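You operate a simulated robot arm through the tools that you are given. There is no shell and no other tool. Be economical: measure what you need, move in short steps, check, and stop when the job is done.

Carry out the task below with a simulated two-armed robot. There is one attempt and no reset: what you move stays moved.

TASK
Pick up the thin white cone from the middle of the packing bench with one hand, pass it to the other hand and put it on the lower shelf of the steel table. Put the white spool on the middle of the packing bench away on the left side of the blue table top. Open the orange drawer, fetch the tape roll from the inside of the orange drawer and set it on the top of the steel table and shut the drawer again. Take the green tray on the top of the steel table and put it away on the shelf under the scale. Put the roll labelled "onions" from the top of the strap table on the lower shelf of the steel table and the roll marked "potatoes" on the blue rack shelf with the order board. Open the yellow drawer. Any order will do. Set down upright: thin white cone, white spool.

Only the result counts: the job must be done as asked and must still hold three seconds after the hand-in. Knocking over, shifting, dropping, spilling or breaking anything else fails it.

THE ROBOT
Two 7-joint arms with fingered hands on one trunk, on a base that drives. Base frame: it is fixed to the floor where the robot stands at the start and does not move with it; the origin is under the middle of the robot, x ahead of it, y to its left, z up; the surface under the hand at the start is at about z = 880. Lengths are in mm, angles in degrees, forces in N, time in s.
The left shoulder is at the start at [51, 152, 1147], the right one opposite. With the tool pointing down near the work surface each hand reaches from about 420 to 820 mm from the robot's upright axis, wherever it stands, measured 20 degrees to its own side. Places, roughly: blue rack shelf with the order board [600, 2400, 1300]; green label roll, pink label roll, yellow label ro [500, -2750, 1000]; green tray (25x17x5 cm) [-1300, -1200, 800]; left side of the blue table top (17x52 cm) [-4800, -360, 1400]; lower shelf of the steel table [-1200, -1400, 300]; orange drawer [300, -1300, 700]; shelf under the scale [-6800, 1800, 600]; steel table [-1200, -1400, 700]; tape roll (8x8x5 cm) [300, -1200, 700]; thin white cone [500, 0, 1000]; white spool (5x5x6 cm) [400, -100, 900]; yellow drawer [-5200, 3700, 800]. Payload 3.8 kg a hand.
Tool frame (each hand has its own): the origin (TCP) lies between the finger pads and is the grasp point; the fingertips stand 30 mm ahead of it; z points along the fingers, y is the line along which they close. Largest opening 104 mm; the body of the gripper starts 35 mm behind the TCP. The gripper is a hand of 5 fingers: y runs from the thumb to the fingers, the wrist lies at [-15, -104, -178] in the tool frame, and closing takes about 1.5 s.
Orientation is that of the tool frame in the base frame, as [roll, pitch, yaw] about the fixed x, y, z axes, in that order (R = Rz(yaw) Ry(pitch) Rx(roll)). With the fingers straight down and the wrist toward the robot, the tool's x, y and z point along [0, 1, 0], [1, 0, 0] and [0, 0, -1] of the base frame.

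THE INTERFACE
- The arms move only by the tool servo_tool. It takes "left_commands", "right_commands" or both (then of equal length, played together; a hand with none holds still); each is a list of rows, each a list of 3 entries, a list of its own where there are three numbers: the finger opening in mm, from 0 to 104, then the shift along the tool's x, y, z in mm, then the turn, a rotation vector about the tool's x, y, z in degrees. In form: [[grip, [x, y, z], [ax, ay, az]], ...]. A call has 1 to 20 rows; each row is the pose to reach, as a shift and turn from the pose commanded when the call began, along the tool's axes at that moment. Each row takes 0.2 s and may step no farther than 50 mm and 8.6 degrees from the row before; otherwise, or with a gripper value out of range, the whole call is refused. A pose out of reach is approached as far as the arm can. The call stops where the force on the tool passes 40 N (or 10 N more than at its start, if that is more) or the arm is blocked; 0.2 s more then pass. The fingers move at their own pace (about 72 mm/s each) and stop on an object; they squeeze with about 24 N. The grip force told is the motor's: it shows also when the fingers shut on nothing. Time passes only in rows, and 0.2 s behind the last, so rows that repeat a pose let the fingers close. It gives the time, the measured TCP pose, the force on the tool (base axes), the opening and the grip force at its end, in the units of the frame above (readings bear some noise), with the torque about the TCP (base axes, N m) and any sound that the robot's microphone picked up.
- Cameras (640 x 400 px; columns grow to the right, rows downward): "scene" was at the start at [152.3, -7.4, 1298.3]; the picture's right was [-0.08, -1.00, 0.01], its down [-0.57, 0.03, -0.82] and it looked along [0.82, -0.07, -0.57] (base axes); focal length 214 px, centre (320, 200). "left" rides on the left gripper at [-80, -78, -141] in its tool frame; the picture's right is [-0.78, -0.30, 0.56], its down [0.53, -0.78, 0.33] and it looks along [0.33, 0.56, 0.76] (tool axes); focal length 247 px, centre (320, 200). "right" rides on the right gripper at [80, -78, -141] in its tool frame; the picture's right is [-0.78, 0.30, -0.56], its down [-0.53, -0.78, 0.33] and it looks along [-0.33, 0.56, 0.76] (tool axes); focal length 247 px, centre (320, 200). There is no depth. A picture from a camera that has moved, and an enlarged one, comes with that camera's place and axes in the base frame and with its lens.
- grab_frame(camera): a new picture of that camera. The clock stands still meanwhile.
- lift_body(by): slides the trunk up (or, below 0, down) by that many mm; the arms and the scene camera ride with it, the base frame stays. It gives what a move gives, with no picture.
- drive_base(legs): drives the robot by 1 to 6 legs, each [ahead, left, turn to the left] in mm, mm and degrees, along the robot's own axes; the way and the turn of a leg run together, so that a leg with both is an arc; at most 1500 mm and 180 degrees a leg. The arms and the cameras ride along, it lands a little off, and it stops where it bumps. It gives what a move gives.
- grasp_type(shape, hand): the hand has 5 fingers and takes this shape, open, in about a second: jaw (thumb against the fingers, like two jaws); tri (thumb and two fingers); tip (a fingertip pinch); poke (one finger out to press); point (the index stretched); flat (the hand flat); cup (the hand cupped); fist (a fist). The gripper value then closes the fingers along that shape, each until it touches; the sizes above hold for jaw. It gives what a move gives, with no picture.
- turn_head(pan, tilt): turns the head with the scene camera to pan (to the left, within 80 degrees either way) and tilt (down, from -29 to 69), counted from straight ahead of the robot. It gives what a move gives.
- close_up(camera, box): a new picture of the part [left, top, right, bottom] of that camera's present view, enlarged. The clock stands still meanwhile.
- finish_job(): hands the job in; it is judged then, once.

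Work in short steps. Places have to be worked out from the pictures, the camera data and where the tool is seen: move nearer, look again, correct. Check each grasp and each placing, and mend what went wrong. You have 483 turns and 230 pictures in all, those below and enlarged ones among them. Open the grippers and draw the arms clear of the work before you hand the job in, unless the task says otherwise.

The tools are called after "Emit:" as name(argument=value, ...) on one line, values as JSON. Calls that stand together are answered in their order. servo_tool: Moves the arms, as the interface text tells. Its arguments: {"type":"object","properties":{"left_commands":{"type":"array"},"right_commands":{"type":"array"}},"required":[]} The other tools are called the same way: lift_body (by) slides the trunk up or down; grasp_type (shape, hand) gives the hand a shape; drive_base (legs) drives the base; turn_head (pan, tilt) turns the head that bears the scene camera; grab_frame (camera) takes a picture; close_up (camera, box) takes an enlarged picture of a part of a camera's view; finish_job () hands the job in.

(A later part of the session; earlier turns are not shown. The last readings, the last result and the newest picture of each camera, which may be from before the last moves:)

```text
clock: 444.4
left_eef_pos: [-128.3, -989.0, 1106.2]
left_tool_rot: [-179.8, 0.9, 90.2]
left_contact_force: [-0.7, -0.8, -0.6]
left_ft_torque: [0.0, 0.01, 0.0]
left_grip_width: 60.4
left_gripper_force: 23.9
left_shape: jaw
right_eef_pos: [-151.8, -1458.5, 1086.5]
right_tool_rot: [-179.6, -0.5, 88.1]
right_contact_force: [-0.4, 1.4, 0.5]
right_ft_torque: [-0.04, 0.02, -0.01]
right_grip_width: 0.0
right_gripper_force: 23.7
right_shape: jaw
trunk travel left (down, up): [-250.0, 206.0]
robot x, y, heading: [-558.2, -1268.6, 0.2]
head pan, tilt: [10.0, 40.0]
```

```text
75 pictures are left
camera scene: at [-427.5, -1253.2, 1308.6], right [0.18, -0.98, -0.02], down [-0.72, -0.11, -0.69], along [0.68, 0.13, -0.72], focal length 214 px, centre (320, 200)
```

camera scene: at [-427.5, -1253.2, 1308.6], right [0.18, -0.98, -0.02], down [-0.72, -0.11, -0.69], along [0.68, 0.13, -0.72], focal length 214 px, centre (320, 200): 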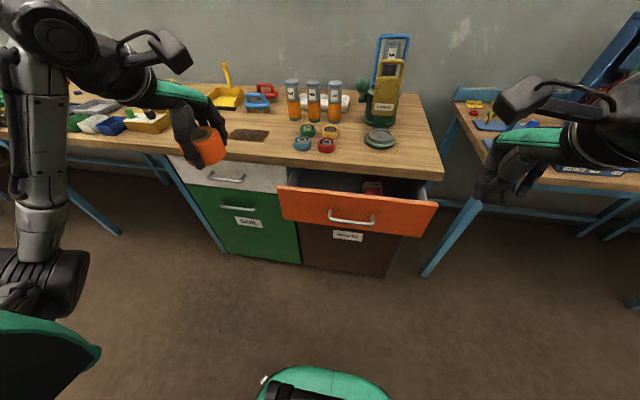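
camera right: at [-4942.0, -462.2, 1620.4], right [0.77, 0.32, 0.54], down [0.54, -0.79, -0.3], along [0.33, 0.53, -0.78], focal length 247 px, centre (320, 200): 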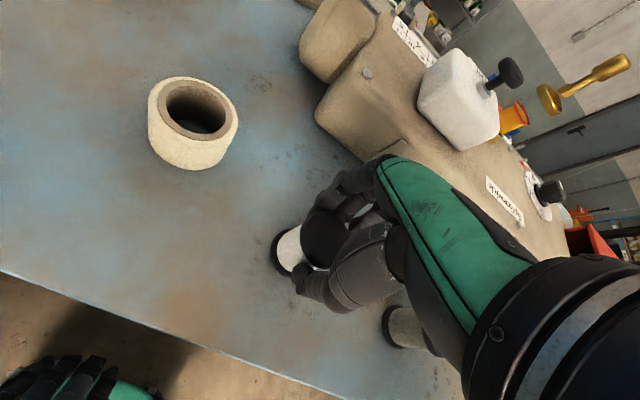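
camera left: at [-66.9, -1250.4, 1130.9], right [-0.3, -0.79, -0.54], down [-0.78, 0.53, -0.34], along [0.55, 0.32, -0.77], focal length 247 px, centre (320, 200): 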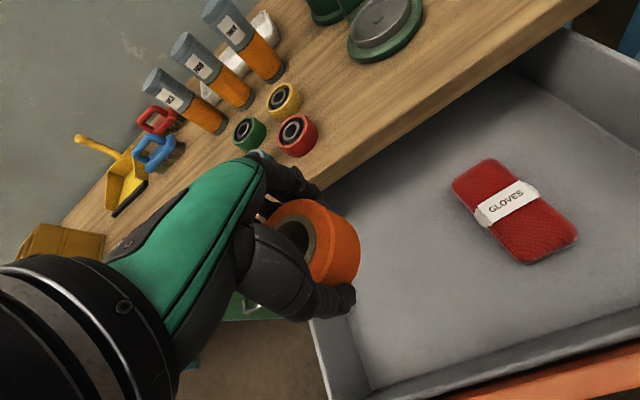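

I pitch the right hand forward while lowering on its own side.

Emit:
servo_tool(right_commands=[[0, [0, 3, 30], [-8, 0, 0]], [0, [0, 6, 60], [-16, 0, 0]], [0, [0, 9, 90], [-24, 0, 0]], [0, [0, 12, 120], [-32, 0, 0]], [0, [0, 15, 150], [-40, 0, 0]], [0, [0, 18, 180], [-48, 0, 0]], [0, [0, 21, 210], [-56, 0, 0]], [0, [0, 24, 240], [-64, 0, 0]], [0, [0, 27, 268], [-72, 0, 0]], [0, [0, 30, 300], [-80, 0, 0]], [0, [0, 30, 300], [-80, 0, 0]]])

Emit:
grab_frame(camera="scene")

```text
clock: 446.8
left_eef_pos: [-128.0, -989.7, 1105.1]
left_tool_rot: [-179.7, 0.8, 90.1]
left_contact_force: [-0.6, 0.0, -0.8]
left_ft_torque: [0.01, 0.01, -0.04]
left_grip_width: 60.4
left_gripper_force: 24.1
left_shape: jaw
right_eef_pos: [-105.8, -1450.5, 992.8]
right_tool_rot: [157.7, -0.9, 89.0]
right_contact_force: [0.3, 0.0, -0.8]
right_ft_torque: [-0.03, -0.02, 0.01]
right_grip_width: 0.0
right_gripper_force: 23.6
right_shape: jaw
right hand out of reach, approached as far as the arm can: row 1, 2, 3, 4, 5, 6, 7, 8, 9, 10, 11
trunk travel left (down, up): [-250.0, 206.0]
robot x, y, heading: [-559.9, -1271.5, 0.4]
head pan, tilt: [10.0, 40.0]
```

```text
74 pictures are left
camera scene: at [-427.8, -1253.8, 1308.7], right [0.18, -0.98, -0.02], down [-0.72, -0.11, -0.69], along [0.68, 0.14, -0.72], focal length 214 px, centre (320, 200)
```

scene: 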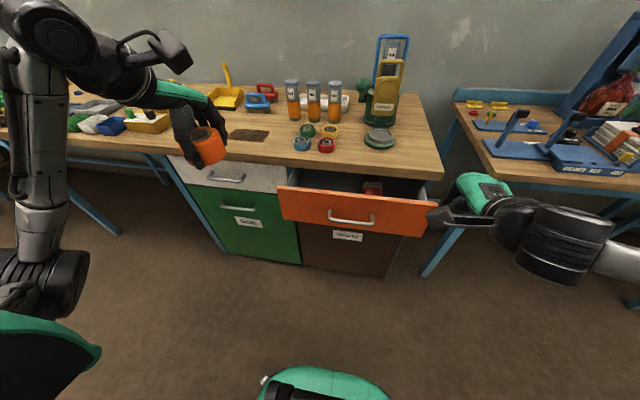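

The right arm won't do it; I'll first deliver the tape and later push the drawer with the left hand. I raise the right hand, move north, and turn to the steel table.

Emit:
servo_tool(right_commands=[[20, [0, 0, -40], [7, 0, 0]], [40, [0, 0, -80], [14, 0, 0]], [60, [0, 0, -120], [21, 0, 0]], [60, [0, 0, -160], [21, 0, 0]]])

Emit:
drive_base(legs=[[0, 218, 0], [0, 0, 180]])

Emit:
turn_head(pan=0, tilt=40)

Emit:
grab_frame(camera="scene")

```text
clock: 447.8
left_eef_pos: [-128.8, -989.2, 1106.8]
left_tool_rot: [-179.9, 0.9, 90.2]
left_contact_force: [-0.7, 0.3, -1.3]
left_ft_torque: [0.01, -0.05, -0.01]
left_grip_width: 60.2
left_gripper_force: 24.1
left_shape: jaw
right_eef_pos: [-171.2, -1449.7, 1140.1]
right_tool_rot: [178.8, -0.8, 88.9]
right_contact_force: [-0.5, -0.3, 0.2]
right_ft_torque: [0.01, 0.01, 0.03]
right_grip_width: 59.3
right_gripper_force: 0.1
right_shape: jaw
right hand out of reach, approached as far as the arm can: row 1
trunk travel left (down, up): [-250.0, 206.0]
robot x, y, heading: [-558.5, -1269.2, 0.3]
head pan, tilt: [10.0, 40.0]
```

```text
clock: 456.9
left_eef_pos: [-981.9, -1339.4, 1106.7]
left_tool_rot: [-179.8, 0.9, -88.5]
left_contact_force: [0.4, -0.2, -0.9]
left_ft_torque: [0.01, 0.02, 0.01]
left_grip_width: 59.7
left_gripper_force: 24.0
left_shape: jaw
right_eef_pos: [-951.1, -878.6, 1141.0]
right_tool_rot: [178.7, -0.8, -90.0]
right_contact_force: [0.0, -0.3, 0.6]
right_ft_torque: [0.01, 0.0, -0.01]
right_grip_width: 59.6
right_gripper_force: 0.1
right_shape: jaw
trunk travel left (down, up): [-250.0, 206.0]
robot x, y, heading: [-557.8, -1050.9, -178.6]
head pan, tilt: [10.0, 40.0]
```

```text
clock: 457.6
left_eef_pos: [-981.5, -1339.3, 1106.3]
left_tool_rot: [-179.8, 0.9, -88.6]
left_contact_force: [-0.3, 0.9, 0.7]
left_ft_torque: [-0.02, -0.02, -0.03]
left_grip_width: 59.6
left_gripper_force: 23.7
left_shape: jaw
right_eef_pos: [-950.4, -878.7, 1141.4]
right_tool_rot: [178.7, -0.9, -90.0]
right_contact_force: [0.2, -0.5, -0.2]
right_ft_torque: [0.03, 0.0, 0.04]
right_grip_width: 59.4
right_gripper_force: 0.1
right_shape: jaw
trunk travel left (down, up): [-250.0, 206.0]
robot x, y, heading: [-558.1, -1048.8, -178.4]
head pan, tilt: [0.0, 40.0]
```

```text
73 pictures are left
camera scene: at [-694.1, -1054.2, 1308.5], right [-0.03, 1.0, 0.0], down [0.72, 0.02, -0.69], along [-0.69, -0.02, -0.73], focal length 214 px, centre (320, 200)
```

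scene: 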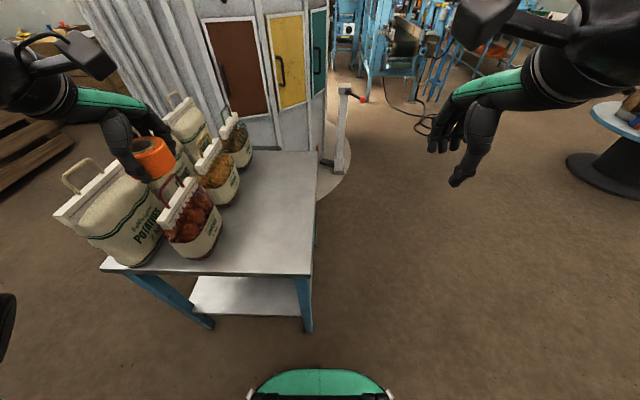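

I carry the tape to about (-1120,-1215), a free spot on the table top, and lower it.

Emit:
servo_tool(left_commands=[[40, [-30, 34, 0], [0, 0, 0]], [40, [-62, 70, 20], [0, 0, 0]], [40, [-93, 104, 40], [0, 0, 0]], [40, [-124, 136, 60], [0, 0, 0]], [40, [-124, 138, 110], [0, 0, 0]], [40, [-124, 138, 160], [0, 0, 0]], [40, [-124, 138, 210], [0, 0, 0]], [40, [-124, 138, 260], [0, 0, 0]], [40, [-124, 138, 295], [0, 0, 0]], [40, [-124, 138, 295], [0, 0, 0]]])

Emit:
grab_frame(camera="left")

Emit:
grab_frame(camera="scene")

```text
refused: row 2 steps farther than a row can; nothing moved
```

```text
72 pictures are left
camera left: at [-906.8, -1260.4, 1249.5], right [0.28, 0.79, -0.54], down [0.79, -0.51, -0.34], along [-0.55, -0.34, -0.77], focal length 247 px, centre (320, 200)
```

left: 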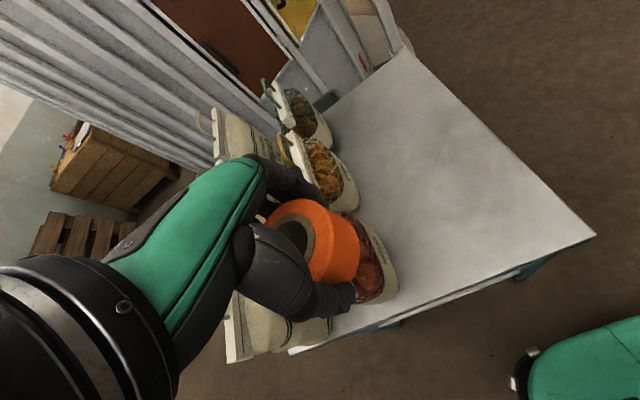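

```text
71 pictures are left
camera scene: at [-694.1, -1054.2, 1308.5], right [-0.03, 1.0, 0.0], down [0.72, 0.02, -0.69], along [-0.69, -0.02, -0.73], focal length 214 px, centre (320, 200)
```

scene: 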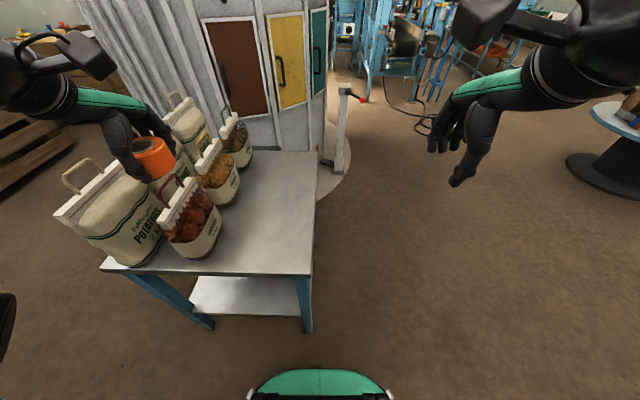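

Resending with smaller steps.

Emit:
servo_tool(left_commands=[[40, [-30, 34, 0], [0, 0, 0]], [40, [-62, 70, 0], [0, 0, 0]], [40, [-93, 104, 0], [0, 0, 0]], [40, [-124, 138, 0], [0, 0, 0]], [40, [-124, 138, 50], [0, 0, 0]], [40, [-124, 138, 100], [0, 0, 0]], [40, [-124, 138, 150], [0, 0, 0]], [40, [-124, 138, 200], [0, 0, 0]], [40, [-124, 138, 250], [0, 0, 0]], [40, [-124, 138, 295], [0, 0, 0]], [40, [-124, 138, 295], [0, 0, 0]]])

Emit:
grab_frame(camera="left")

```text
clock: 460.0
left_eef_pos: [-1123.4, -1212.7, 814.2]
left_tool_rot: [-179.9, 0.8, -88.5]
left_contact_force: [0.8, 0.7, -0.5]
left_ft_torque: [0.02, 0.01, -0.03]
left_grip_width: 59.1
left_gripper_force: 24.1
left_shape: jaw
right_eef_pos: [-950.2, -879.0, 1140.8]
right_tool_rot: [178.7, -1.0, -89.9]
right_contact_force: [0.8, 0.8, -0.3]
right_ft_torque: [0.02, -0.02, 0.0]
right_grip_width: 59.6
right_gripper_force: 0.2
right_shape: jaw
trunk travel left (down, up): [-250.0, 206.0]
robot x, y, heading: [-556.9, -1052.0, -178.7]
head pan, tilt: [0.0, 40.0]
```

```text
70 pictures are left
camera left: at [-1047.4, -1134.7, 956.3], right [0.28, 0.79, -0.54], down [0.79, -0.51, -0.34], along [-0.55, -0.34, -0.77], focal length 247 px, centre (320, 200)
```

left: 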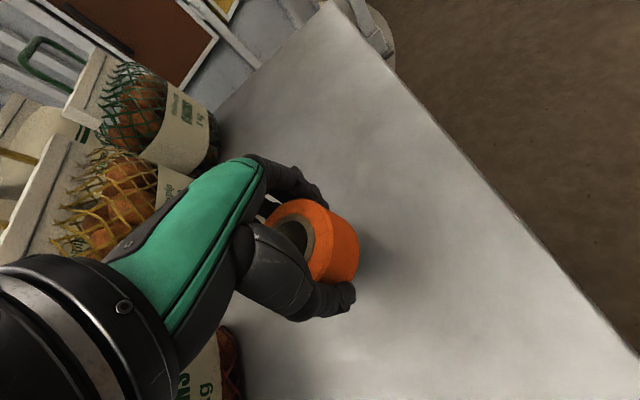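

Now the final lowering in small steps.

Emit:
servo_tool(left_commands=[[40, [0, 0, 12], [0, 0, 0]], [40, [0, 0, 22], [0, 0, 0]], [40, [0, 0, 28], [0, 0, 0]], [40, [0, 0, 33], [0, 0, 0]], [40, [0, 0, 37], [0, 0, 0]], [40, [0, 0, 41], [0, 0, 0]], [40, [0, 0, 45], [0, 0, 0]]])

Emit:
grab_frame(camera="left")

```text
clock: 461.6
left_eef_pos: [-1123.1, -1212.5, 771.9]
left_tool_rot: [179.8, 0.9, -88.7]
left_contact_force: [-0.2, 0.0, 9.2]
left_ft_torque: [-0.06, -0.02, 0.07]
left_grip_width: 59.1
left_gripper_force: 24.2
left_shape: jaw
right_eef_pos: [-949.8, -878.4, 1141.5]
right_tool_rot: [178.6, -0.9, -89.9]
right_contact_force: [0.3, -0.6, -0.2]
right_ft_torque: [-0.01, 0.04, -0.01]
right_grip_width: 59.5
right_gripper_force: 0.0
right_shape: jaw
trunk travel left (down, up): [-250.0, 206.0]
robot x, y, heading: [-556.8, -1050.3, -178.4]
head pan, tilt: [0.0, 40.0]
```

```text
69 pictures are left
camera left: at [-1046.2, -1134.3, 913.8], right [0.27, 0.79, -0.55], down [0.79, -0.51, -0.34], along [-0.55, -0.34, -0.76], focal length 247 px, centre (320, 200)
```

left: 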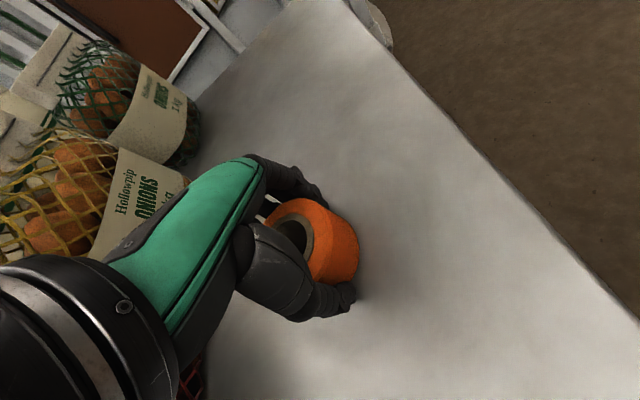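

Contact (9 N). I open and rise.

Emit:
servo_tool(left_commands=[[65, [0, 0, 0], [0, 0, 0]], [80, [0, 0, 0], [0, 0, 0]], [104, [0, 0, 0], [0, 0, 0]], [104, [0, 0, 0], [0, 0, 0]], [104, [0, 0, -40], [0, 0, 0]], [104, [0, 0, -90], [0, 0, 0]], [104, [0, 0, -140], [0, 0, 0]], [104, [0, 0, -190], [0, 0, 0]], [104, [0, 0, -240], [0, 0, 0]], [104, [0, 0, -290], [0, 0, 0]], [104, [0, -40, -310], [0, 0, 0]], [104, [40, -80, -310], [0, 0, 0]]])

Emit:
grab_frame(camera="scene")

```text
refused: row 12 steps farther than a row can; nothing moved
```

```text
68 pictures are left
camera scene: at [-692.4, -1053.6, 1308.9], right [-0.03, 1.0, 0.0], down [0.72, 0.02, -0.69], along [-0.69, -0.02, -0.72], focal length 214 px, centre (320, 200)
```

scene: 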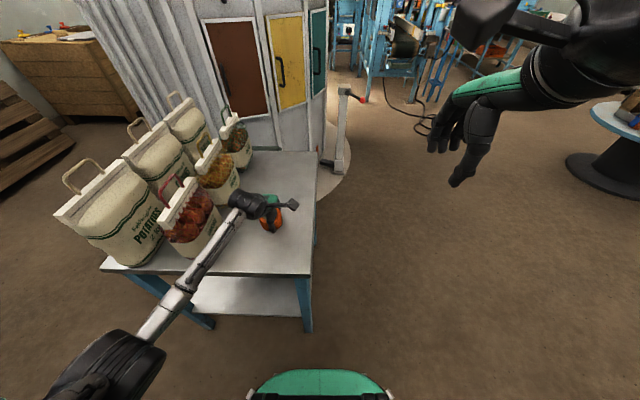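

Emit:
servo_tool(left_commands=[[65, [0, 0, 0], [0, 0, 0]], [80, [0, 0, 0], [0, 0, 0]], [104, [0, 0, 0], [0, 0, 0]], [104, [0, 0, 0], [0, 0, 0]], [104, [0, 0, -40], [0, 0, 0]], [104, [0, 0, -85], [0, 0, 0]], [104, [0, 0, -130], [0, 0, 0]], [104, [0, 0, -175], [0, 0, 0]], [104, [0, 0, -220], [0, 0, 0]], [104, [0, 0, -265], [0, 0, 0]], [104, [0, -30, -300], [0, 0, 0]], [104, [0, -70, -310], [0, 0, 0]]])

Emit:
grab_frame(camera="scene")

```text
clock: 464.2
left_eef_pos: [-1051.5, -1218.8, 1078.3]
left_tool_rot: [-179.8, 1.1, -88.7]
left_contact_force: [-0.3, -0.5, -0.2]
left_ft_torque: [0.01, -0.02, -0.01]
left_grip_width: 103.9
left_gripper_force: 0.1
left_shape: jaw
right_eef_pos: [-948.9, -881.5, 1141.1]
right_tool_rot: [178.6, -0.8, -89.8]
right_contact_force: [0.3, 0.5, 0.3]
right_ft_torque: [0.03, 0.01, -0.03]
right_grip_width: 59.5
right_gripper_force: 0.0
right_shape: jaw
trunk travel left (down, up): [-250.0, 206.0]
robot x, y, heading: [-562.2, -1049.9, -178.6]
head pan, tilt: [0.0, 40.0]
```

```text
67 pictures are left
camera scene: at [-692.8, -1056.2, 1308.7], right [-0.03, 1.0, 0.0], down [0.72, 0.02, -0.69], along [-0.69, -0.02, -0.72], focal length 214 px, centre (320, 200)
```

scene: 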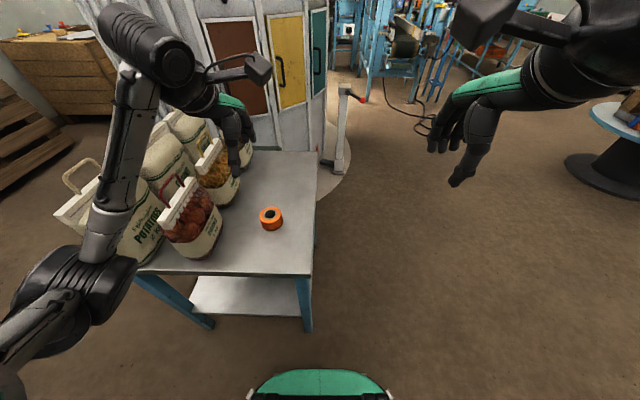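

The tape stands on the table top. I turn back to the drawer and prepare the left hand to push it shut beside the handle.

Emit:
drive_base(legs=[[0, 0, -179], [0, -298, -2.4]])

Emit:
servo_tool(left_commands=[[80, [2, -6, 30], [-8, 0, 0]], [60, [4, -12, 60], [-16, 0, 0]], [40, [6, -18, 90], [-24, 0, 0]], [20, [8, -24, 120], [-32, 0, 0]], [0, [10, -30, 150], [-40, 0, 0]], [0, [11, -36, 180], [-48, 0, 0]], [0, [12, -42, 210], [-56, 0, 0]], [0, [13, -48, 240], [-64, 0, 0]], [0, [14, -54, 275], [-72, 0, 0]], [0, [16, -60, 308], [-80, 0, 0]], [0, [16, -60, 308], [-80, 0, 0]]])

Emit:
turn_head(pan=10, tilt=40)

Emit:
grab_frame(camera="scene")

```text
clock: 473.5
left_eef_pos: [-50.6, -1182.8, 1079.7]
left_tool_rot: [-179.7, 1.0, 91.5]
left_contact_force: [-0.5, 0.9, 0.0]
left_ft_torque: [-0.04, 0.01, -0.01]
left_grip_width: 103.8
left_gripper_force: 0.0
left_shape: jaw
right_eef_pos: [-153.1, -1519.9, 1141.1]
right_tool_rot: [178.7, -0.7, 90.1]
right_contact_force: [-0.7, 0.0, 1.2]
right_ft_torque: [0.03, -0.01, -0.01]
right_grip_width: 59.8
right_gripper_force: 0.0
right_shape: jaw
trunk travel left (down, up): [-250.0, 206.0]
robot x, y, heading: [-543.7, -1347.4, 1.5]
head pan, tilt: [0.0, 40.0]
```

```text
clock: 475.4
left_eef_pos: [-114.2, -1146.8, 812.8]
left_tool_rot: [118.5, -10.7, 84.5]
left_contact_force: [1.0, -0.1, -0.4]
left_ft_torque: [0.0, 0.0, 0.01]
left_grip_width: 0.0
left_gripper_force: 24.3
left_shape: jaw
right_eef_pos: [-152.3, -1517.9, 1140.1]
right_tool_rot: [178.7, -0.7, 90.1]
right_contact_force: [-0.2, -0.1, -0.2]
right_ft_torque: [-0.03, -0.02, -0.02]
right_grip_width: 59.6
right_gripper_force: 0.0
right_shape: jaw
trunk travel left (down, up): [-250.0, 206.0]
robot x, y, heading: [-543.0, -1350.0, 1.7]
head pan, tilt: [0.0, 40.0]
stopped in row 9 (left hand): the arm was blocked; the commanded pose is now the measured one
```

```text
clock: 476.1
left_eef_pos: [-113.9, -1148.0, 813.3]
left_tool_rot: [118.6, -10.8, 84.4]
left_contact_force: [-0.2, -0.3, -0.1]
left_ft_torque: [-0.02, -0.01, -0.02]
left_grip_width: 0.1
left_gripper_force: 23.7
left_shape: jaw
right_eef_pos: [-152.8, -1521.0, 1140.9]
right_tool_rot: [178.8, -0.9, 90.2]
right_contact_force: [-1.1, 0.2, -0.3]
right_ft_torque: [0.0, 0.03, 0.0]
right_grip_width: 59.5
right_gripper_force: 0.1
right_shape: jaw
trunk travel left (down, up): [-250.0, 206.0]
robot x, y, heading: [-545.9, -1348.4, 1.4]
head pan, tilt: [10.0, 40.0]
```

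```text
66 pictures are left
camera scene: at [-415.3, -1331.7, 1308.7], right [0.2, -0.98, -0.02], down [-0.71, -0.13, -0.69], along [0.67, 0.15, -0.72], focal length 214 px, centre (320, 200)
```

scene: 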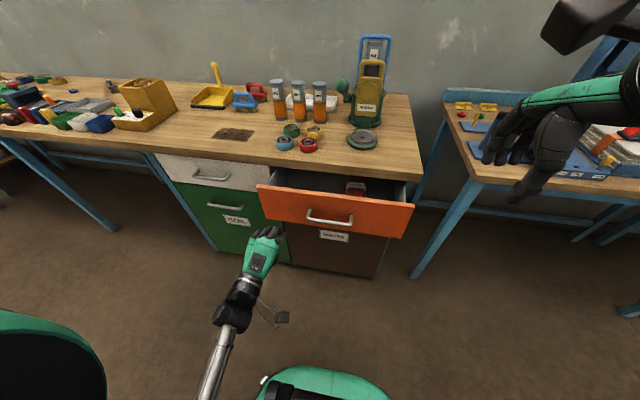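

Good enough for pushing. I lower the trunk 50 mm and drive forward gently.

Emit:
lift_body(by=-50)

Emit:
drive_base(legs=[[200, 0, -1.4]])

Emit:
grab_frame(camera="scene")

```text
clock: 477.0
left_eef_pos: [-114.7, -1148.3, 763.6]
left_tool_rot: [118.4, -10.7, 84.4]
left_contact_force: [-0.1, 0.3, -0.3]
left_ft_torque: [0.0, 0.01, -0.02]
left_grip_width: 0.0
left_gripper_force: 24.2
left_shape: jaw
right_eef_pos: [-153.8, -1520.5, 1091.4]
right_tool_rot: [178.6, -0.9, 90.1]
right_contact_force: [-0.2, -0.3, 0.1]
right_ft_torque: [0.01, -0.01, -0.01]
right_grip_width: 59.6
right_gripper_force: 0.1
right_shape: jaw
trunk travel left (down, up): [-200.0, 256.0]
robot x, y, heading: [-546.9, -1351.5, 1.3]
head pan, tilt: [10.0, 40.0]
```

```text
clock: 478.6
left_eef_pos: [90.9, -1154.4, 762.4]
left_tool_rot: [118.6, -10.7, 83.1]
left_contact_force: [0.4, 0.2, 0.2]
left_ft_torque: [-0.03, -0.01, -0.02]
left_grip_width: 0.1
left_gripper_force: 23.9
left_shape: jaw
right_eef_pos: [45.2, -1526.2, 1090.7]
right_tool_rot: [178.7, -0.9, 88.8]
right_contact_force: [0.7, -0.2, 0.0]
right_ft_torque: [-0.02, 0.02, 0.01]
right_grip_width: 59.4
right_gripper_force: 0.0
right_shape: jaw
trunk travel left (down, up): [-200.0, 256.0]
robot x, y, heading: [-341.8, -1347.5, -0.0]
head pan, tilt: [10.0, 40.0]
```

```text
65 pictures are left
camera scene: at [-188.2, -1331.3, 1248.8], right [0.17, -0.98, -0.03], down [-0.76, -0.11, -0.65], along [0.63, 0.14, -0.76], focal length 214 px, centre (320, 200)
```

scene: 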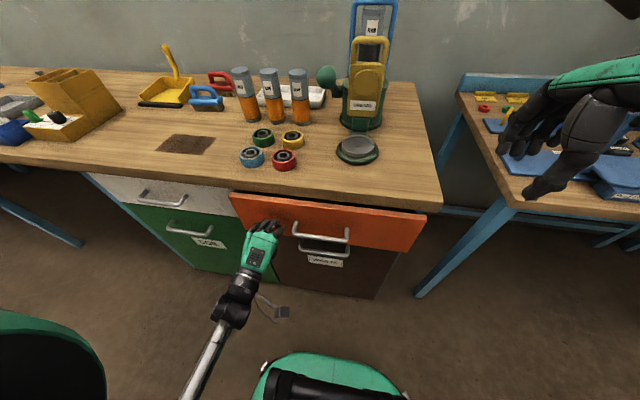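

Nearly there. I push on in smaller legs.

Emit:
drive_base(legs=[[50, 0, 0], [35, 0, 0]])

Emit:
grab_frame(camera="scene")

```text
clock: 480.0
left_eef_pos: [147.4, -1156.5, 765.2]
left_tool_rot: [117.9, -10.5, 83.0]
left_contact_force: [-43.5, 0.3, 13.3]
left_ft_torque: [0.03, 0.09, 0.15]
left_grip_width: 0.3
left_gripper_force: 24.1
left_shape: jaw
right_eef_pos: [104.6, -1524.2, 1093.3]
right_tool_rot: [178.3, -0.8, 89.0]
right_contact_force: [-0.3, -0.8, 0.2]
right_ft_torque: [0.0, 0.01, -0.03]
right_grip_width: 59.6
right_gripper_force: 0.1
right_shape: jaw
trunk travel left (down, up): [-200.0, 256.0]
robot x, y, heading: [-279.3, -1346.8, 0.5]
head pan, tilt: [10.0, 40.0]
stopped in leg 2: the force on the tool passed its limit at 96 N (the readings are from after the stop); the commanded pose is now the measured one
```

```text
64 pictures are left
camera scene: at [-129.5, -1330.6, 1249.6], right [0.18, -0.98, -0.03], down [-0.75, -0.12, -0.65], along [0.64, 0.14, -0.76], focal length 214 px, centre (320, 200)
```

scene: 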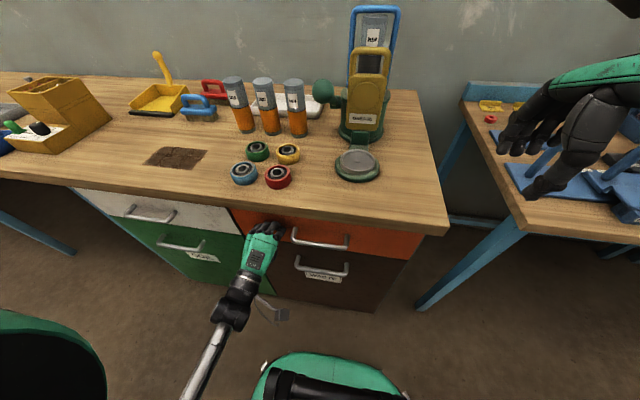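

The drawer is shut. I back off and restore the left hand to fingers-down.

Emit:
drive_base(legs=[[-270, 0, 0]])

Emit:
servo_tool(left_commands=[[0, [0, 30, -15], [8, 0, 0]], [20, [0, 60, -30], [16, 0, 0]], [40, [0, 90, -45], [24, 0, 0]], [60, [0, 120, -60], [32, 1, 0]], [80, [0, 150, -75], [40, 3, 1]], [100, [0, 180, -90], [48, 5, 2]], [104, [0, 210, -100], [56, 7, 3]], [104, [0, 230, -110], [61, 10, 4]], [104, [0, 230, -110], [61, 10, 4]]])

Emit:
grab_frame(camera="scene")

```text
clock: 481.9
left_eef_pos: [-114.0, -1157.6, 762.4]
left_tool_rot: [118.5, -10.6, 82.9]
left_contact_force: [0.5, 0.3, -0.1]
left_ft_torque: [0.01, 0.02, -0.01]
left_grip_width: 0.0
left_gripper_force: 24.1
left_shape: jaw
right_eef_pos: [-156.6, -1526.6, 1091.8]
right_tool_rot: [178.6, -0.8, 89.0]
right_contact_force: [0.3, 0.0, -1.0]
right_ft_torque: [0.0, -0.03, -0.01]
right_grip_width: 59.7
right_gripper_force: 0.1
right_shape: jaw
trunk travel left (down, up): [-200.0, 256.0]
robot x, y, heading: [-543.3, -1347.5, 0.1]
head pan, tilt: [10.0, 40.0]
```

```text
clock: 484.1
left_eef_pos: [-102.5, -1178.1, 1002.1]
left_tool_rot: [179.5, -26.2, 86.7]
left_contact_force: [-0.2, -0.5, -0.5]
left_ft_torque: [0.04, -0.02, -0.02]
left_grip_width: 103.8
left_gripper_force: 0.0
left_shape: jaw
left hand out of reach, approached as far as the arm can: row 4, 5, 6, 8, 9
right_eef_pos: [-157.0, -1528.3, 1091.2]
right_tool_rot: [178.6, -0.9, 88.9]
right_contact_force: [-0.1, -0.8, -0.8]
right_ft_torque: [0.01, -0.01, -0.01]
right_grip_width: 59.6
right_gripper_force: 0.1
right_shape: jaw
trunk travel left (down, up): [-200.0, 256.0]
robot x, y, heading: [-543.7, -1345.0, 0.2]
head pan, tilt: [10.0, 40.0]
stopped in row 9 (left hand): the arm was blocked; the commanded pose is now the measured one
```

```text
63 pictures are left
camera scene: at [-390.2, -1332.8, 1248.8], right [0.18, -0.98, -0.03], down [-0.75, -0.12, -0.65], along [0.63, 0.14, -0.76], focal length 214 px, centre (320, 200)
```

scene: 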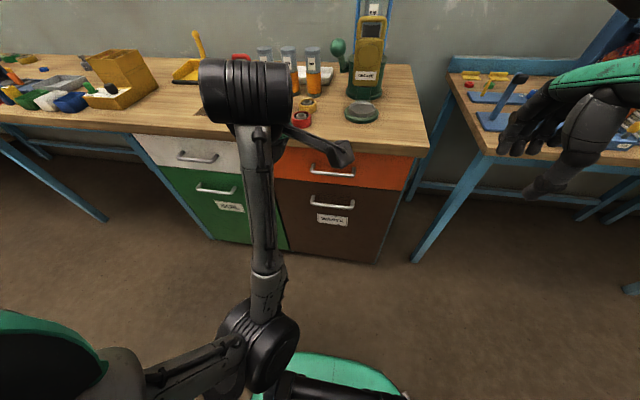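

The left hand is tilted 26° with the elbow in front of the chest. I rotate it back while moving left and up.

Emit:
servo_tool(left_commands=[[104, [20, 0, -15], [0, -6, 0]], [104, [40, 0, -30], [0, -12, 0]], [104, [60, 0, -45], [0, -18, 0]], [104, [80, 0, -60], [0, -24, 0]], [104, [100, 0, -75], [0, -26, 0]], [104, [100, 0, -75], [0, -26, 0]]])

Emit:
grab_frame(camera="scene")

```text
clock: 485.5
left_eef_pos: [2.0, -1084.0, 1055.8]
left_tool_rot: [179.7, 0.1, 86.5]
left_contact_force: [-0.4, 0.0, -0.8]
left_ft_torque: [-0.03, 0.04, -0.03]
left_grip_width: 103.9
left_gripper_force: 0.0
left_shape: jaw
left hand out of reach, approached as far as the arm can: row 1, 2, 3, 4, 5, 6
right_eef_pos: [-155.5, -1527.4, 1091.5]
right_tool_rot: [178.8, -0.9, 88.8]
right_contact_force: [0.7, -0.7, -0.6]
right_ft_torque: [-0.01, -0.01, 0.02]
right_grip_width: 59.7
right_gripper_force: 0.2
right_shape: jaw
trunk travel left (down, up): [-200.0, 256.0]
robot x, y, heading: [-545.2, -1347.9, 0.6]
head pan, tilt: [10.0, 40.0]
```

```text
62 pictures are left
camera scene: at [-389.1, -1332.3, 1249.1], right [0.18, -0.98, -0.03], down [-0.76, -0.12, -0.65], along [0.63, 0.14, -0.76], focal length 214 px, centre (320, 200)
```

scene: 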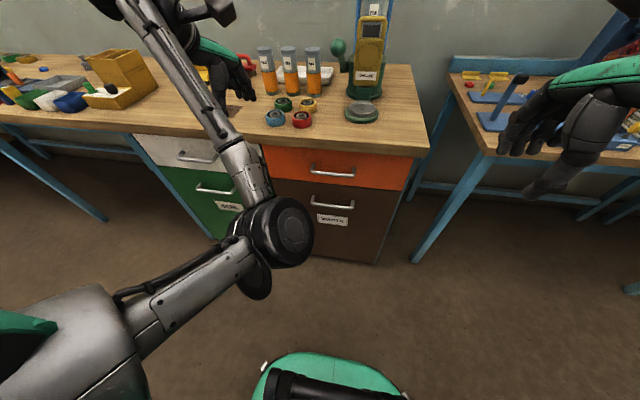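

The elbow has swung inward. I try moving the hand across to the right and nearer, to swing the elbow back out.

Emit:
servo_tool(left_commands=[[104, [-20, -30, -10], [0, 0, 0]], [104, [-50, -60, -20], [0, 0, 0]], [104, [-80, -90, -30], [0, 0, 0]], [104, [-110, -110, -40], [0, 0, 0]], [104, [-145, -120, -50], [0, 0, 0]], [104, [-180, -130, -60], [0, 0, 0]], [104, [-215, -135, -70], [0, 0, 0]], [104, [-240, -140, -80], [0, 0, 0]]])

Emit:
grab_frame(camera="scene")

```text
clock: 487.3
left_eef_pos: [-69.5, -1291.2, 1000.0]
left_tool_rot: [176.8, -3.2, 88.4]
left_contact_force: [-0.1, -0.1, 0.3]
left_ft_torque: [0.02, 0.05, -0.02]
left_grip_width: 103.8
left_gripper_force: 0.1
left_shape: jaw
left hand out of reach, approached as far as the arm can: row 1, 2, 3, 4, 5, 6, 7, 8
right_eef_pos: [-157.5, -1527.6, 1090.9]
right_tool_rot: [178.7, -0.8, 88.8]
right_contact_force: [-0.5, 0.0, -0.5]
right_ft_torque: [-0.02, 0.02, 0.03]
right_grip_width: 59.6
right_gripper_force: 0.1
right_shape: jaw
trunk travel left (down, up): [-200.0, 256.0]
robot x, y, heading: [-545.7, -1347.3, 0.5]
head pan, tilt: [10.0, 40.0]
```

```text
61 pictures are left
camera scene: at [-390.2, -1332.9, 1248.8], right [0.18, -0.98, -0.03], down [-0.75, -0.12, -0.65], along [0.63, 0.14, -0.76], focal length 214 px, centre (320, 200)
```

scene: 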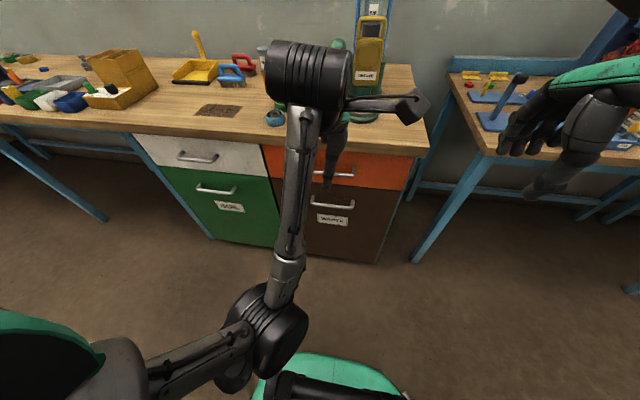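

I repeat the earlier forward-pitch motion, which had the elbow on the outside, to undo this.

Emit:
servo_tool(left_commands=[[104, [13, -5, 21], [-8, 0, 0]], [104, [26, -10, 42], [-16, 0, 0]], [104, [39, -15, 63], [-24, 0, 0]], [104, [52, -20, 84], [-32, 0, 0]], [104, [65, -25, 105], [-40, 0, 0]], [104, [78, -30, 126], [-48, 0, 0]], [104, [91, -35, 147], [-56, 0, 0]], [104, [104, -40, 168], [-64, 0, 0]], [104, [117, -45, 190], [-72, 0, 0]], [104, [129, -50, 210], [-80, 0, 0]], [104, [129, -50, 210], [-80, 0, 0]]])

Emit:
grab_frame(camera="scene")

```text
clock: 489.7
left_eef_pos: [-131.3, -1174.4, 773.2]
left_tool_rot: [100.9, -2.6, 84.7]
left_contact_force: [0.5, 0.0, 0.1]
left_ft_torque: [0.04, 0.02, -0.01]
left_grip_width: 104.1
left_gripper_force: 0.0
left_shape: jaw
right_eef_pos: [-157.7, -1526.8, 1092.1]
right_tool_rot: [178.5, -0.8, 88.9]
right_contact_force: [0.0, -0.7, -1.2]
right_ft_torque: [0.03, -0.01, 0.01]
right_grip_width: 59.8
right_gripper_force: 0.1
right_shape: jaw
trunk travel left (down, up): [-200.0, 256.0]
robot x, y, heading: [-542.9, -1352.2, 0.5]
head pan, tilt: [10.0, 40.0]
```

```text
60 pictures are left
camera scene: at [-390.7, -1332.2, 1248.9], right [0.18, -0.98, -0.03], down [-0.75, -0.12, -0.65], along [0.63, 0.14, -0.76], focal length 214 px, centre (320, 200)
```

scene: 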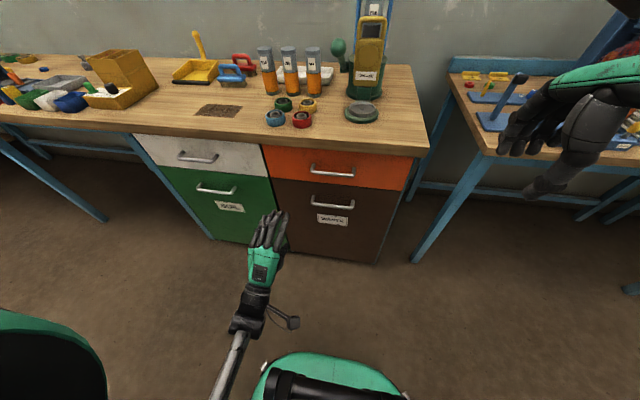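

No longer out of reach. I extend the hand forward 185 mm and pull back, as in the drawer pull, to swing the elbow outward.

Emit:
servo_tool(left_commands=[[60, [0, 8, 45], [0, 0, 0]], [60, [0, 16, 90], [0, 0, 0]], [60, [0, 24, 135], [0, 0, 0]], [60, [0, 32, 180], [0, 0, 0]], [60, [0, 32, 180], [0, 0, 0]], [60, [0, 24, 135], [0, 0, 0]], [60, [0, 16, 90], [0, 0, 0]], [60, [0, 8, 45], [0, 0, 0]], [60, [0, 0, 0], [0, 0, 0]], [60, [0, 0, 0], [0, 0, 0]]])

Emit:
grab_frame(camera="scene")

```text
clock: 491.9
left_eef_pos: [-121.8, -1181.3, 785.0]
left_tool_rot: [99.5, 0.0, 86.3]
left_contact_force: [0.9, 1.2, 0.2]
left_ft_torque: [0.04, 0.0, 0.01]
left_grip_width: 60.4
left_gripper_force: 0.0
left_shape: jaw
right_eef_pos: [-155.0, -1526.7, 1091.6]
right_tool_rot: [178.7, -1.0, 88.9]
right_contact_force: [-0.9, -0.9, 0.5]
right_ft_torque: [0.04, 0.01, 0.01]
right_grip_width: 59.6
right_gripper_force: 0.0
right_shape: jaw
trunk travel left (down, up): [-200.0, 256.0]
robot x, y, heading: [-546.5, -1344.7, 0.3]
head pan, tilt: [10.0, 40.0]
```

```text
59 pictures are left
camera scene: at [-389.5, -1332.1, 1248.6], right [0.18, -0.98, -0.03], down [-0.76, -0.12, -0.65], along [0.63, 0.14, -0.76], focal length 214 px, centre (320, 200)
```

scene: 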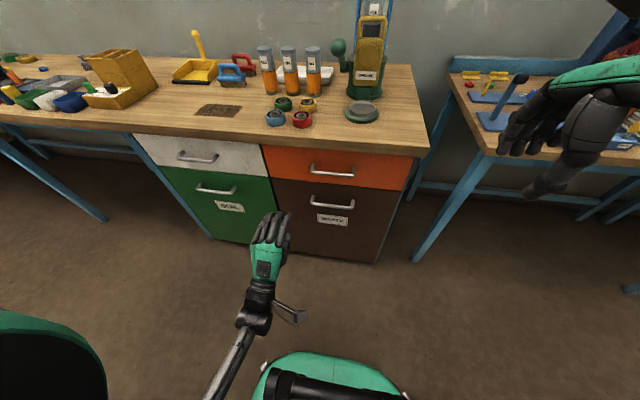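

I shift the hand rightward while returning to fingers-down and rising.

Emit:
servo_tool(left_commands=[[70, [-30, 0, 0], [0, 0, 0]], [80, [-60, 0, 0], [0, 0, 0]], [90, [-90, 10, 0], [0, 0, 0]], [104, [-120, 40, -5], [6, 0, 0]], [104, [-130, 70, -10], [14, 0, 0]], [104, [-130, 100, -14], [22, 0, 0]], [104, [-130, 130, -18], [30, 0, 0]], [104, [-130, 160, -22], [38, 0, 0]], [104, [-130, 190, -24], [46, 0, 0]], [104, [-130, 215, -24], [54, 0, 0]], [104, [-130, 240, -20], [62, 0, 0]], [104, [-130, 265, -10], [70, 0, 0]], [104, [-130, 290, 0], [78, 0, 0]], [104, [-130, 290, 0], [80, 0, 0]]])

Emit:
grab_frame(camera="scene")

```text
clock: 493.1
left_eef_pos: [-135.8, -1283.0, 820.6]
left_tool_rot: [112.3, -9.8, 82.6]
left_contact_force: [0.5, -0.7, -0.7]
left_ft_torque: [0.02, 0.04, -0.04]
left_grip_width: 103.9
left_gripper_force: 0.0
left_shape: jaw
right_eef_pos: [-156.9, -1526.7, 1090.8]
right_tool_rot: [178.7, -0.9, 88.8]
right_contact_force: [0.0, 0.5, 0.3]
right_ft_torque: [-0.02, -0.01, -0.01]
right_grip_width: 59.7
right_gripper_force: 0.0
right_shape: jaw
trunk travel left (down, up): [-200.0, 256.0]
robot x, y, heading: [-545.8, -1346.7, 0.4]
head pan, tilt: [10.0, 40.0]
stopped in row 5 (left hand): the arm was blocked; the commanded pose is now the measured one
```

```text
58 pictures are left
camera scene: at [-390.6, -1331.8, 1248.8], right [0.18, -0.98, -0.03], down [-0.75, -0.12, -0.65], along [0.63, 0.14, -0.76], focal length 214 px, centre (320, 200)
```

scene: 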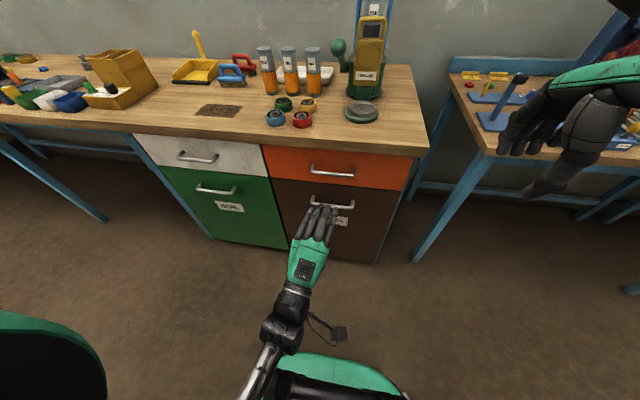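

Blocked near the chest. I move the hand to the far left instead to drag the elbow outward.

Emit:
servo_tool(left_commands=[[104, [30, 0, 10], [0, 0, 0]], [104, [70, 0, 20], [-3, 2, 0]], [104, [110, 0, 30], [-6, 4, 0]], [104, [150, 0, 30], [-9, 6, 0]], [104, [190, 0, 30], [-10, 8, 0]], [104, [230, 0, 30], [-10, 9, 0]], [104, [270, 0, 30], [-10, 9, 0]], [104, [310, 0, 30], [-10, 9, 0]], [104, [350, 0, 30], [-10, 9, 0]], [104, [380, 0, 20], [-10, 9, 0]]])

Emit:
grab_frame(camera="scene")

```text
clock: 495.3
left_eef_pos: [-69.8, -912.1, 875.8]
left_tool_rot: [100.6, -12.3, 91.6]
left_contact_force: [0.1, 0.0, -0.8]
left_ft_torque: [-0.02, 0.0, -0.03]
left_grip_width: 104.1
left_gripper_force: 0.1
left_shape: jaw
right_eef_pos: [-157.0, -1527.6, 1090.8]
right_tool_rot: [178.6, -0.7, 89.0]
right_contact_force: [0.4, 0.8, -0.5]
right_ft_torque: [0.04, 0.0, -0.02]
right_grip_width: 60.0
right_gripper_force: 0.1
right_shape: jaw
trunk travel left (down, up): [-200.0, 256.0]
robot x, y, heading: [-545.7, -1341.5, 0.2]
head pan, tilt: [10.0, 40.0]
```

```text
57 pictures are left
camera scene: at [-390.7, -1331.7, 1248.8], right [0.18, -0.98, -0.03], down [-0.75, -0.12, -0.65], along [0.63, 0.14, -0.76], focal length 214 px, centre (320, 200)
```

scene: 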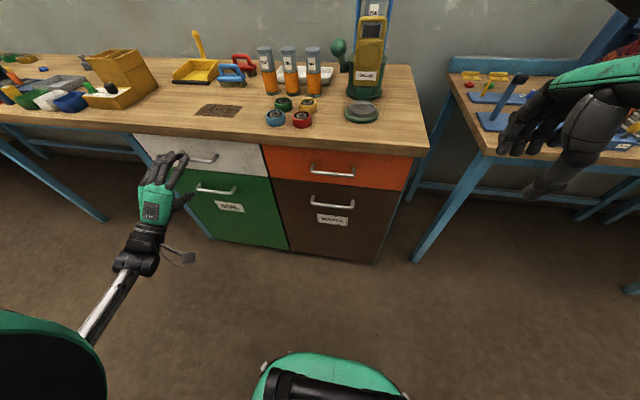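

The elbow is now on the left. I rotate to fingers-down here while rising.

Emit:
servo_tool(left_commands=[[104, [-5, 22, -10], [7.9, -1.1, -1]], [104, [-10, 44, -20], [15.9, -2.1, -2.1]], [104, [-15, 66, -30], [23.8, -3.2, -3.2]], [104, [-20, 88, -38], [31.8, -4.3, -4.2]], [104, [-25, 110, -44], [39.7, -5.4, -5.3]], [104, [-30, 132, -48], [47.6, -6.4, -6.3]], [104, [-35, 154, -50], [55.6, -7.5, -7.4]], [104, [-40, 176, -50], [63.5, -8.6, -8.4]], [104, [-45, 198, -48], [71.5, -9.6, -9.5]], [104, [-50, 210, -45], [79.4, -10.7, -10.5]], [104, [-50, 210, -45], [79.4, -10.7, -10.5]]])

Emit:
grab_frame(camera="scene")

```text
clock: 497.7
left_eef_pos: [-72.7, -1007.3, 1074.1]
left_tool_rot: [-179.6, 1.5, 92.8]
left_contact_force: [1.2, 0.3, -0.6]
left_ft_torque: [-0.04, -0.01, 0.0]
left_grip_width: 103.9
left_gripper_force: 0.1
left_shape: jaw
right_eef_pos: [-157.2, -1526.0, 1091.9]
right_tool_rot: [178.6, -0.8, 88.9]
right_contact_force: [0.1, -0.4, 0.2]
right_ft_torque: [0.0, -0.02, -0.01]
right_grip_width: 59.8
right_gripper_force: 0.1
right_shape: jaw
trunk travel left (down, up): [-200.0, 256.0]
robot x, y, heading: [-542.9, -1346.5, 0.4]
head pan, tilt: [10.0, 40.0]
```

```text
56 pictures are left
camera scene: at [-390.4, -1331.6, 1248.8], right [0.18, -0.98, -0.03], down [-0.75, -0.12, -0.65], along [0.63, 0.14, -0.76], focal length 214 px, centre (320, 200)
```

scene: 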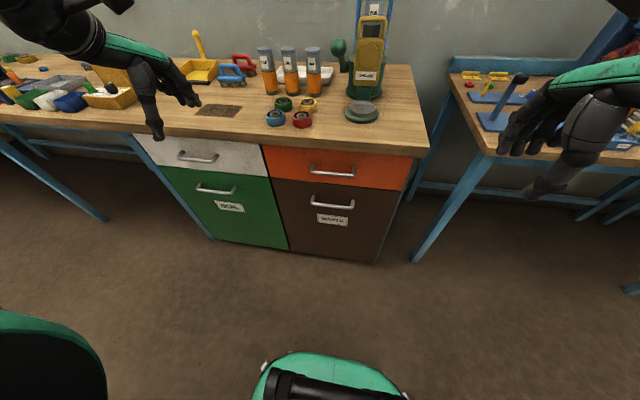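

Left arm recovered. I drive south to the strap table with the label rolls and look.

Emit:
drive_base(legs=[[0, -1300, 0]])

Emit:
turn_head(pan=0, tilt=25)

Emit:
grab_frame(camera="scene")

```text
clock: 504.2
left_eef_pos: [-70.5, -2315.9, 1074.6]
left_tool_rot: [-179.7, 1.4, 92.1]
left_contact_force: [0.1, 0.1, 0.5]
left_ft_torque: [-0.01, 0.01, 0.01]
left_grip_width: 104.1
left_gripper_force: 0.0
left_shape: jaw
right_eef_pos: [-158.6, -2833.7, 1090.3]
right_tool_rot: [178.6, -0.8, 88.2]
right_contact_force: [-0.8, 0.5, -0.2]
right_ft_torque: [-0.01, -0.01, -0.03]
right_grip_width: 59.8
right_gripper_force: 0.1
right_shape: jaw
trunk travel left (down, up): [-200.0, 256.0]
robot x, y, heading: [-547.4, -2650.8, -0.3]
head pan, tilt: [10.0, 40.0]
```

```text
clock: 505.0
left_eef_pos: [-70.6, -2314.7, 1074.8]
left_tool_rot: [-179.8, 1.3, 92.0]
left_contact_force: [-0.4, 0.0, -0.2]
left_ft_torque: [-0.02, 0.01, 0.02]
left_grip_width: 104.1
left_gripper_force: 0.0
left_shape: jaw
right_eef_pos: [-159.3, -2832.9, 1091.6]
right_tool_rot: [178.5, -1.0, 88.3]
right_contact_force: [-0.6, 0.6, 0.3]
right_ft_torque: [0.06, -0.03, 0.0]
right_grip_width: 59.7
right_gripper_force: 0.0
right_shape: jaw
trunk travel left (down, up): [-200.0, 256.0]
robot x, y, heading: [-543.9, -2649.3, -0.6]
head pan, tilt: [0.0, 25.0]
```

```text
55 pictures are left
camera scene: at [-378.9, -2650.3, 1270.2], right [-0.01, -1.0, 0.0], down [-0.57, 0.0, -0.82], along [0.82, 0.0, -0.57], focal length 214 px, centre (320, 200)
```

scene: 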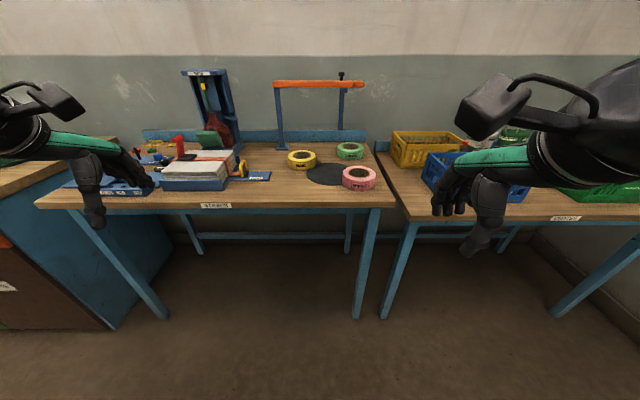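

Three label rolls are on the left table. I zoom in to read them.

Emit:
close_up(camera="scene", box=[270, 130, 400, 215])

```text
4.71 times, centred on (335, 172) of scene
camera zoom: at [-378.9, -2650.3, 1270.2], right [-0.01, -1.0, 0.0], down [-0.57, 0.0, -0.82], along [0.82, 0.0, -0.57], focal length 1009 px, centre (249, 329)
```

zoom: 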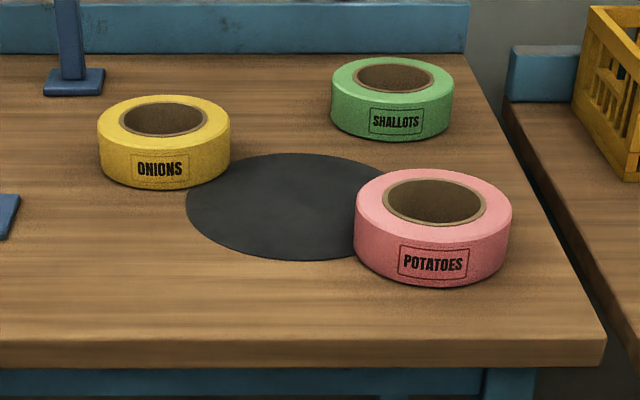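

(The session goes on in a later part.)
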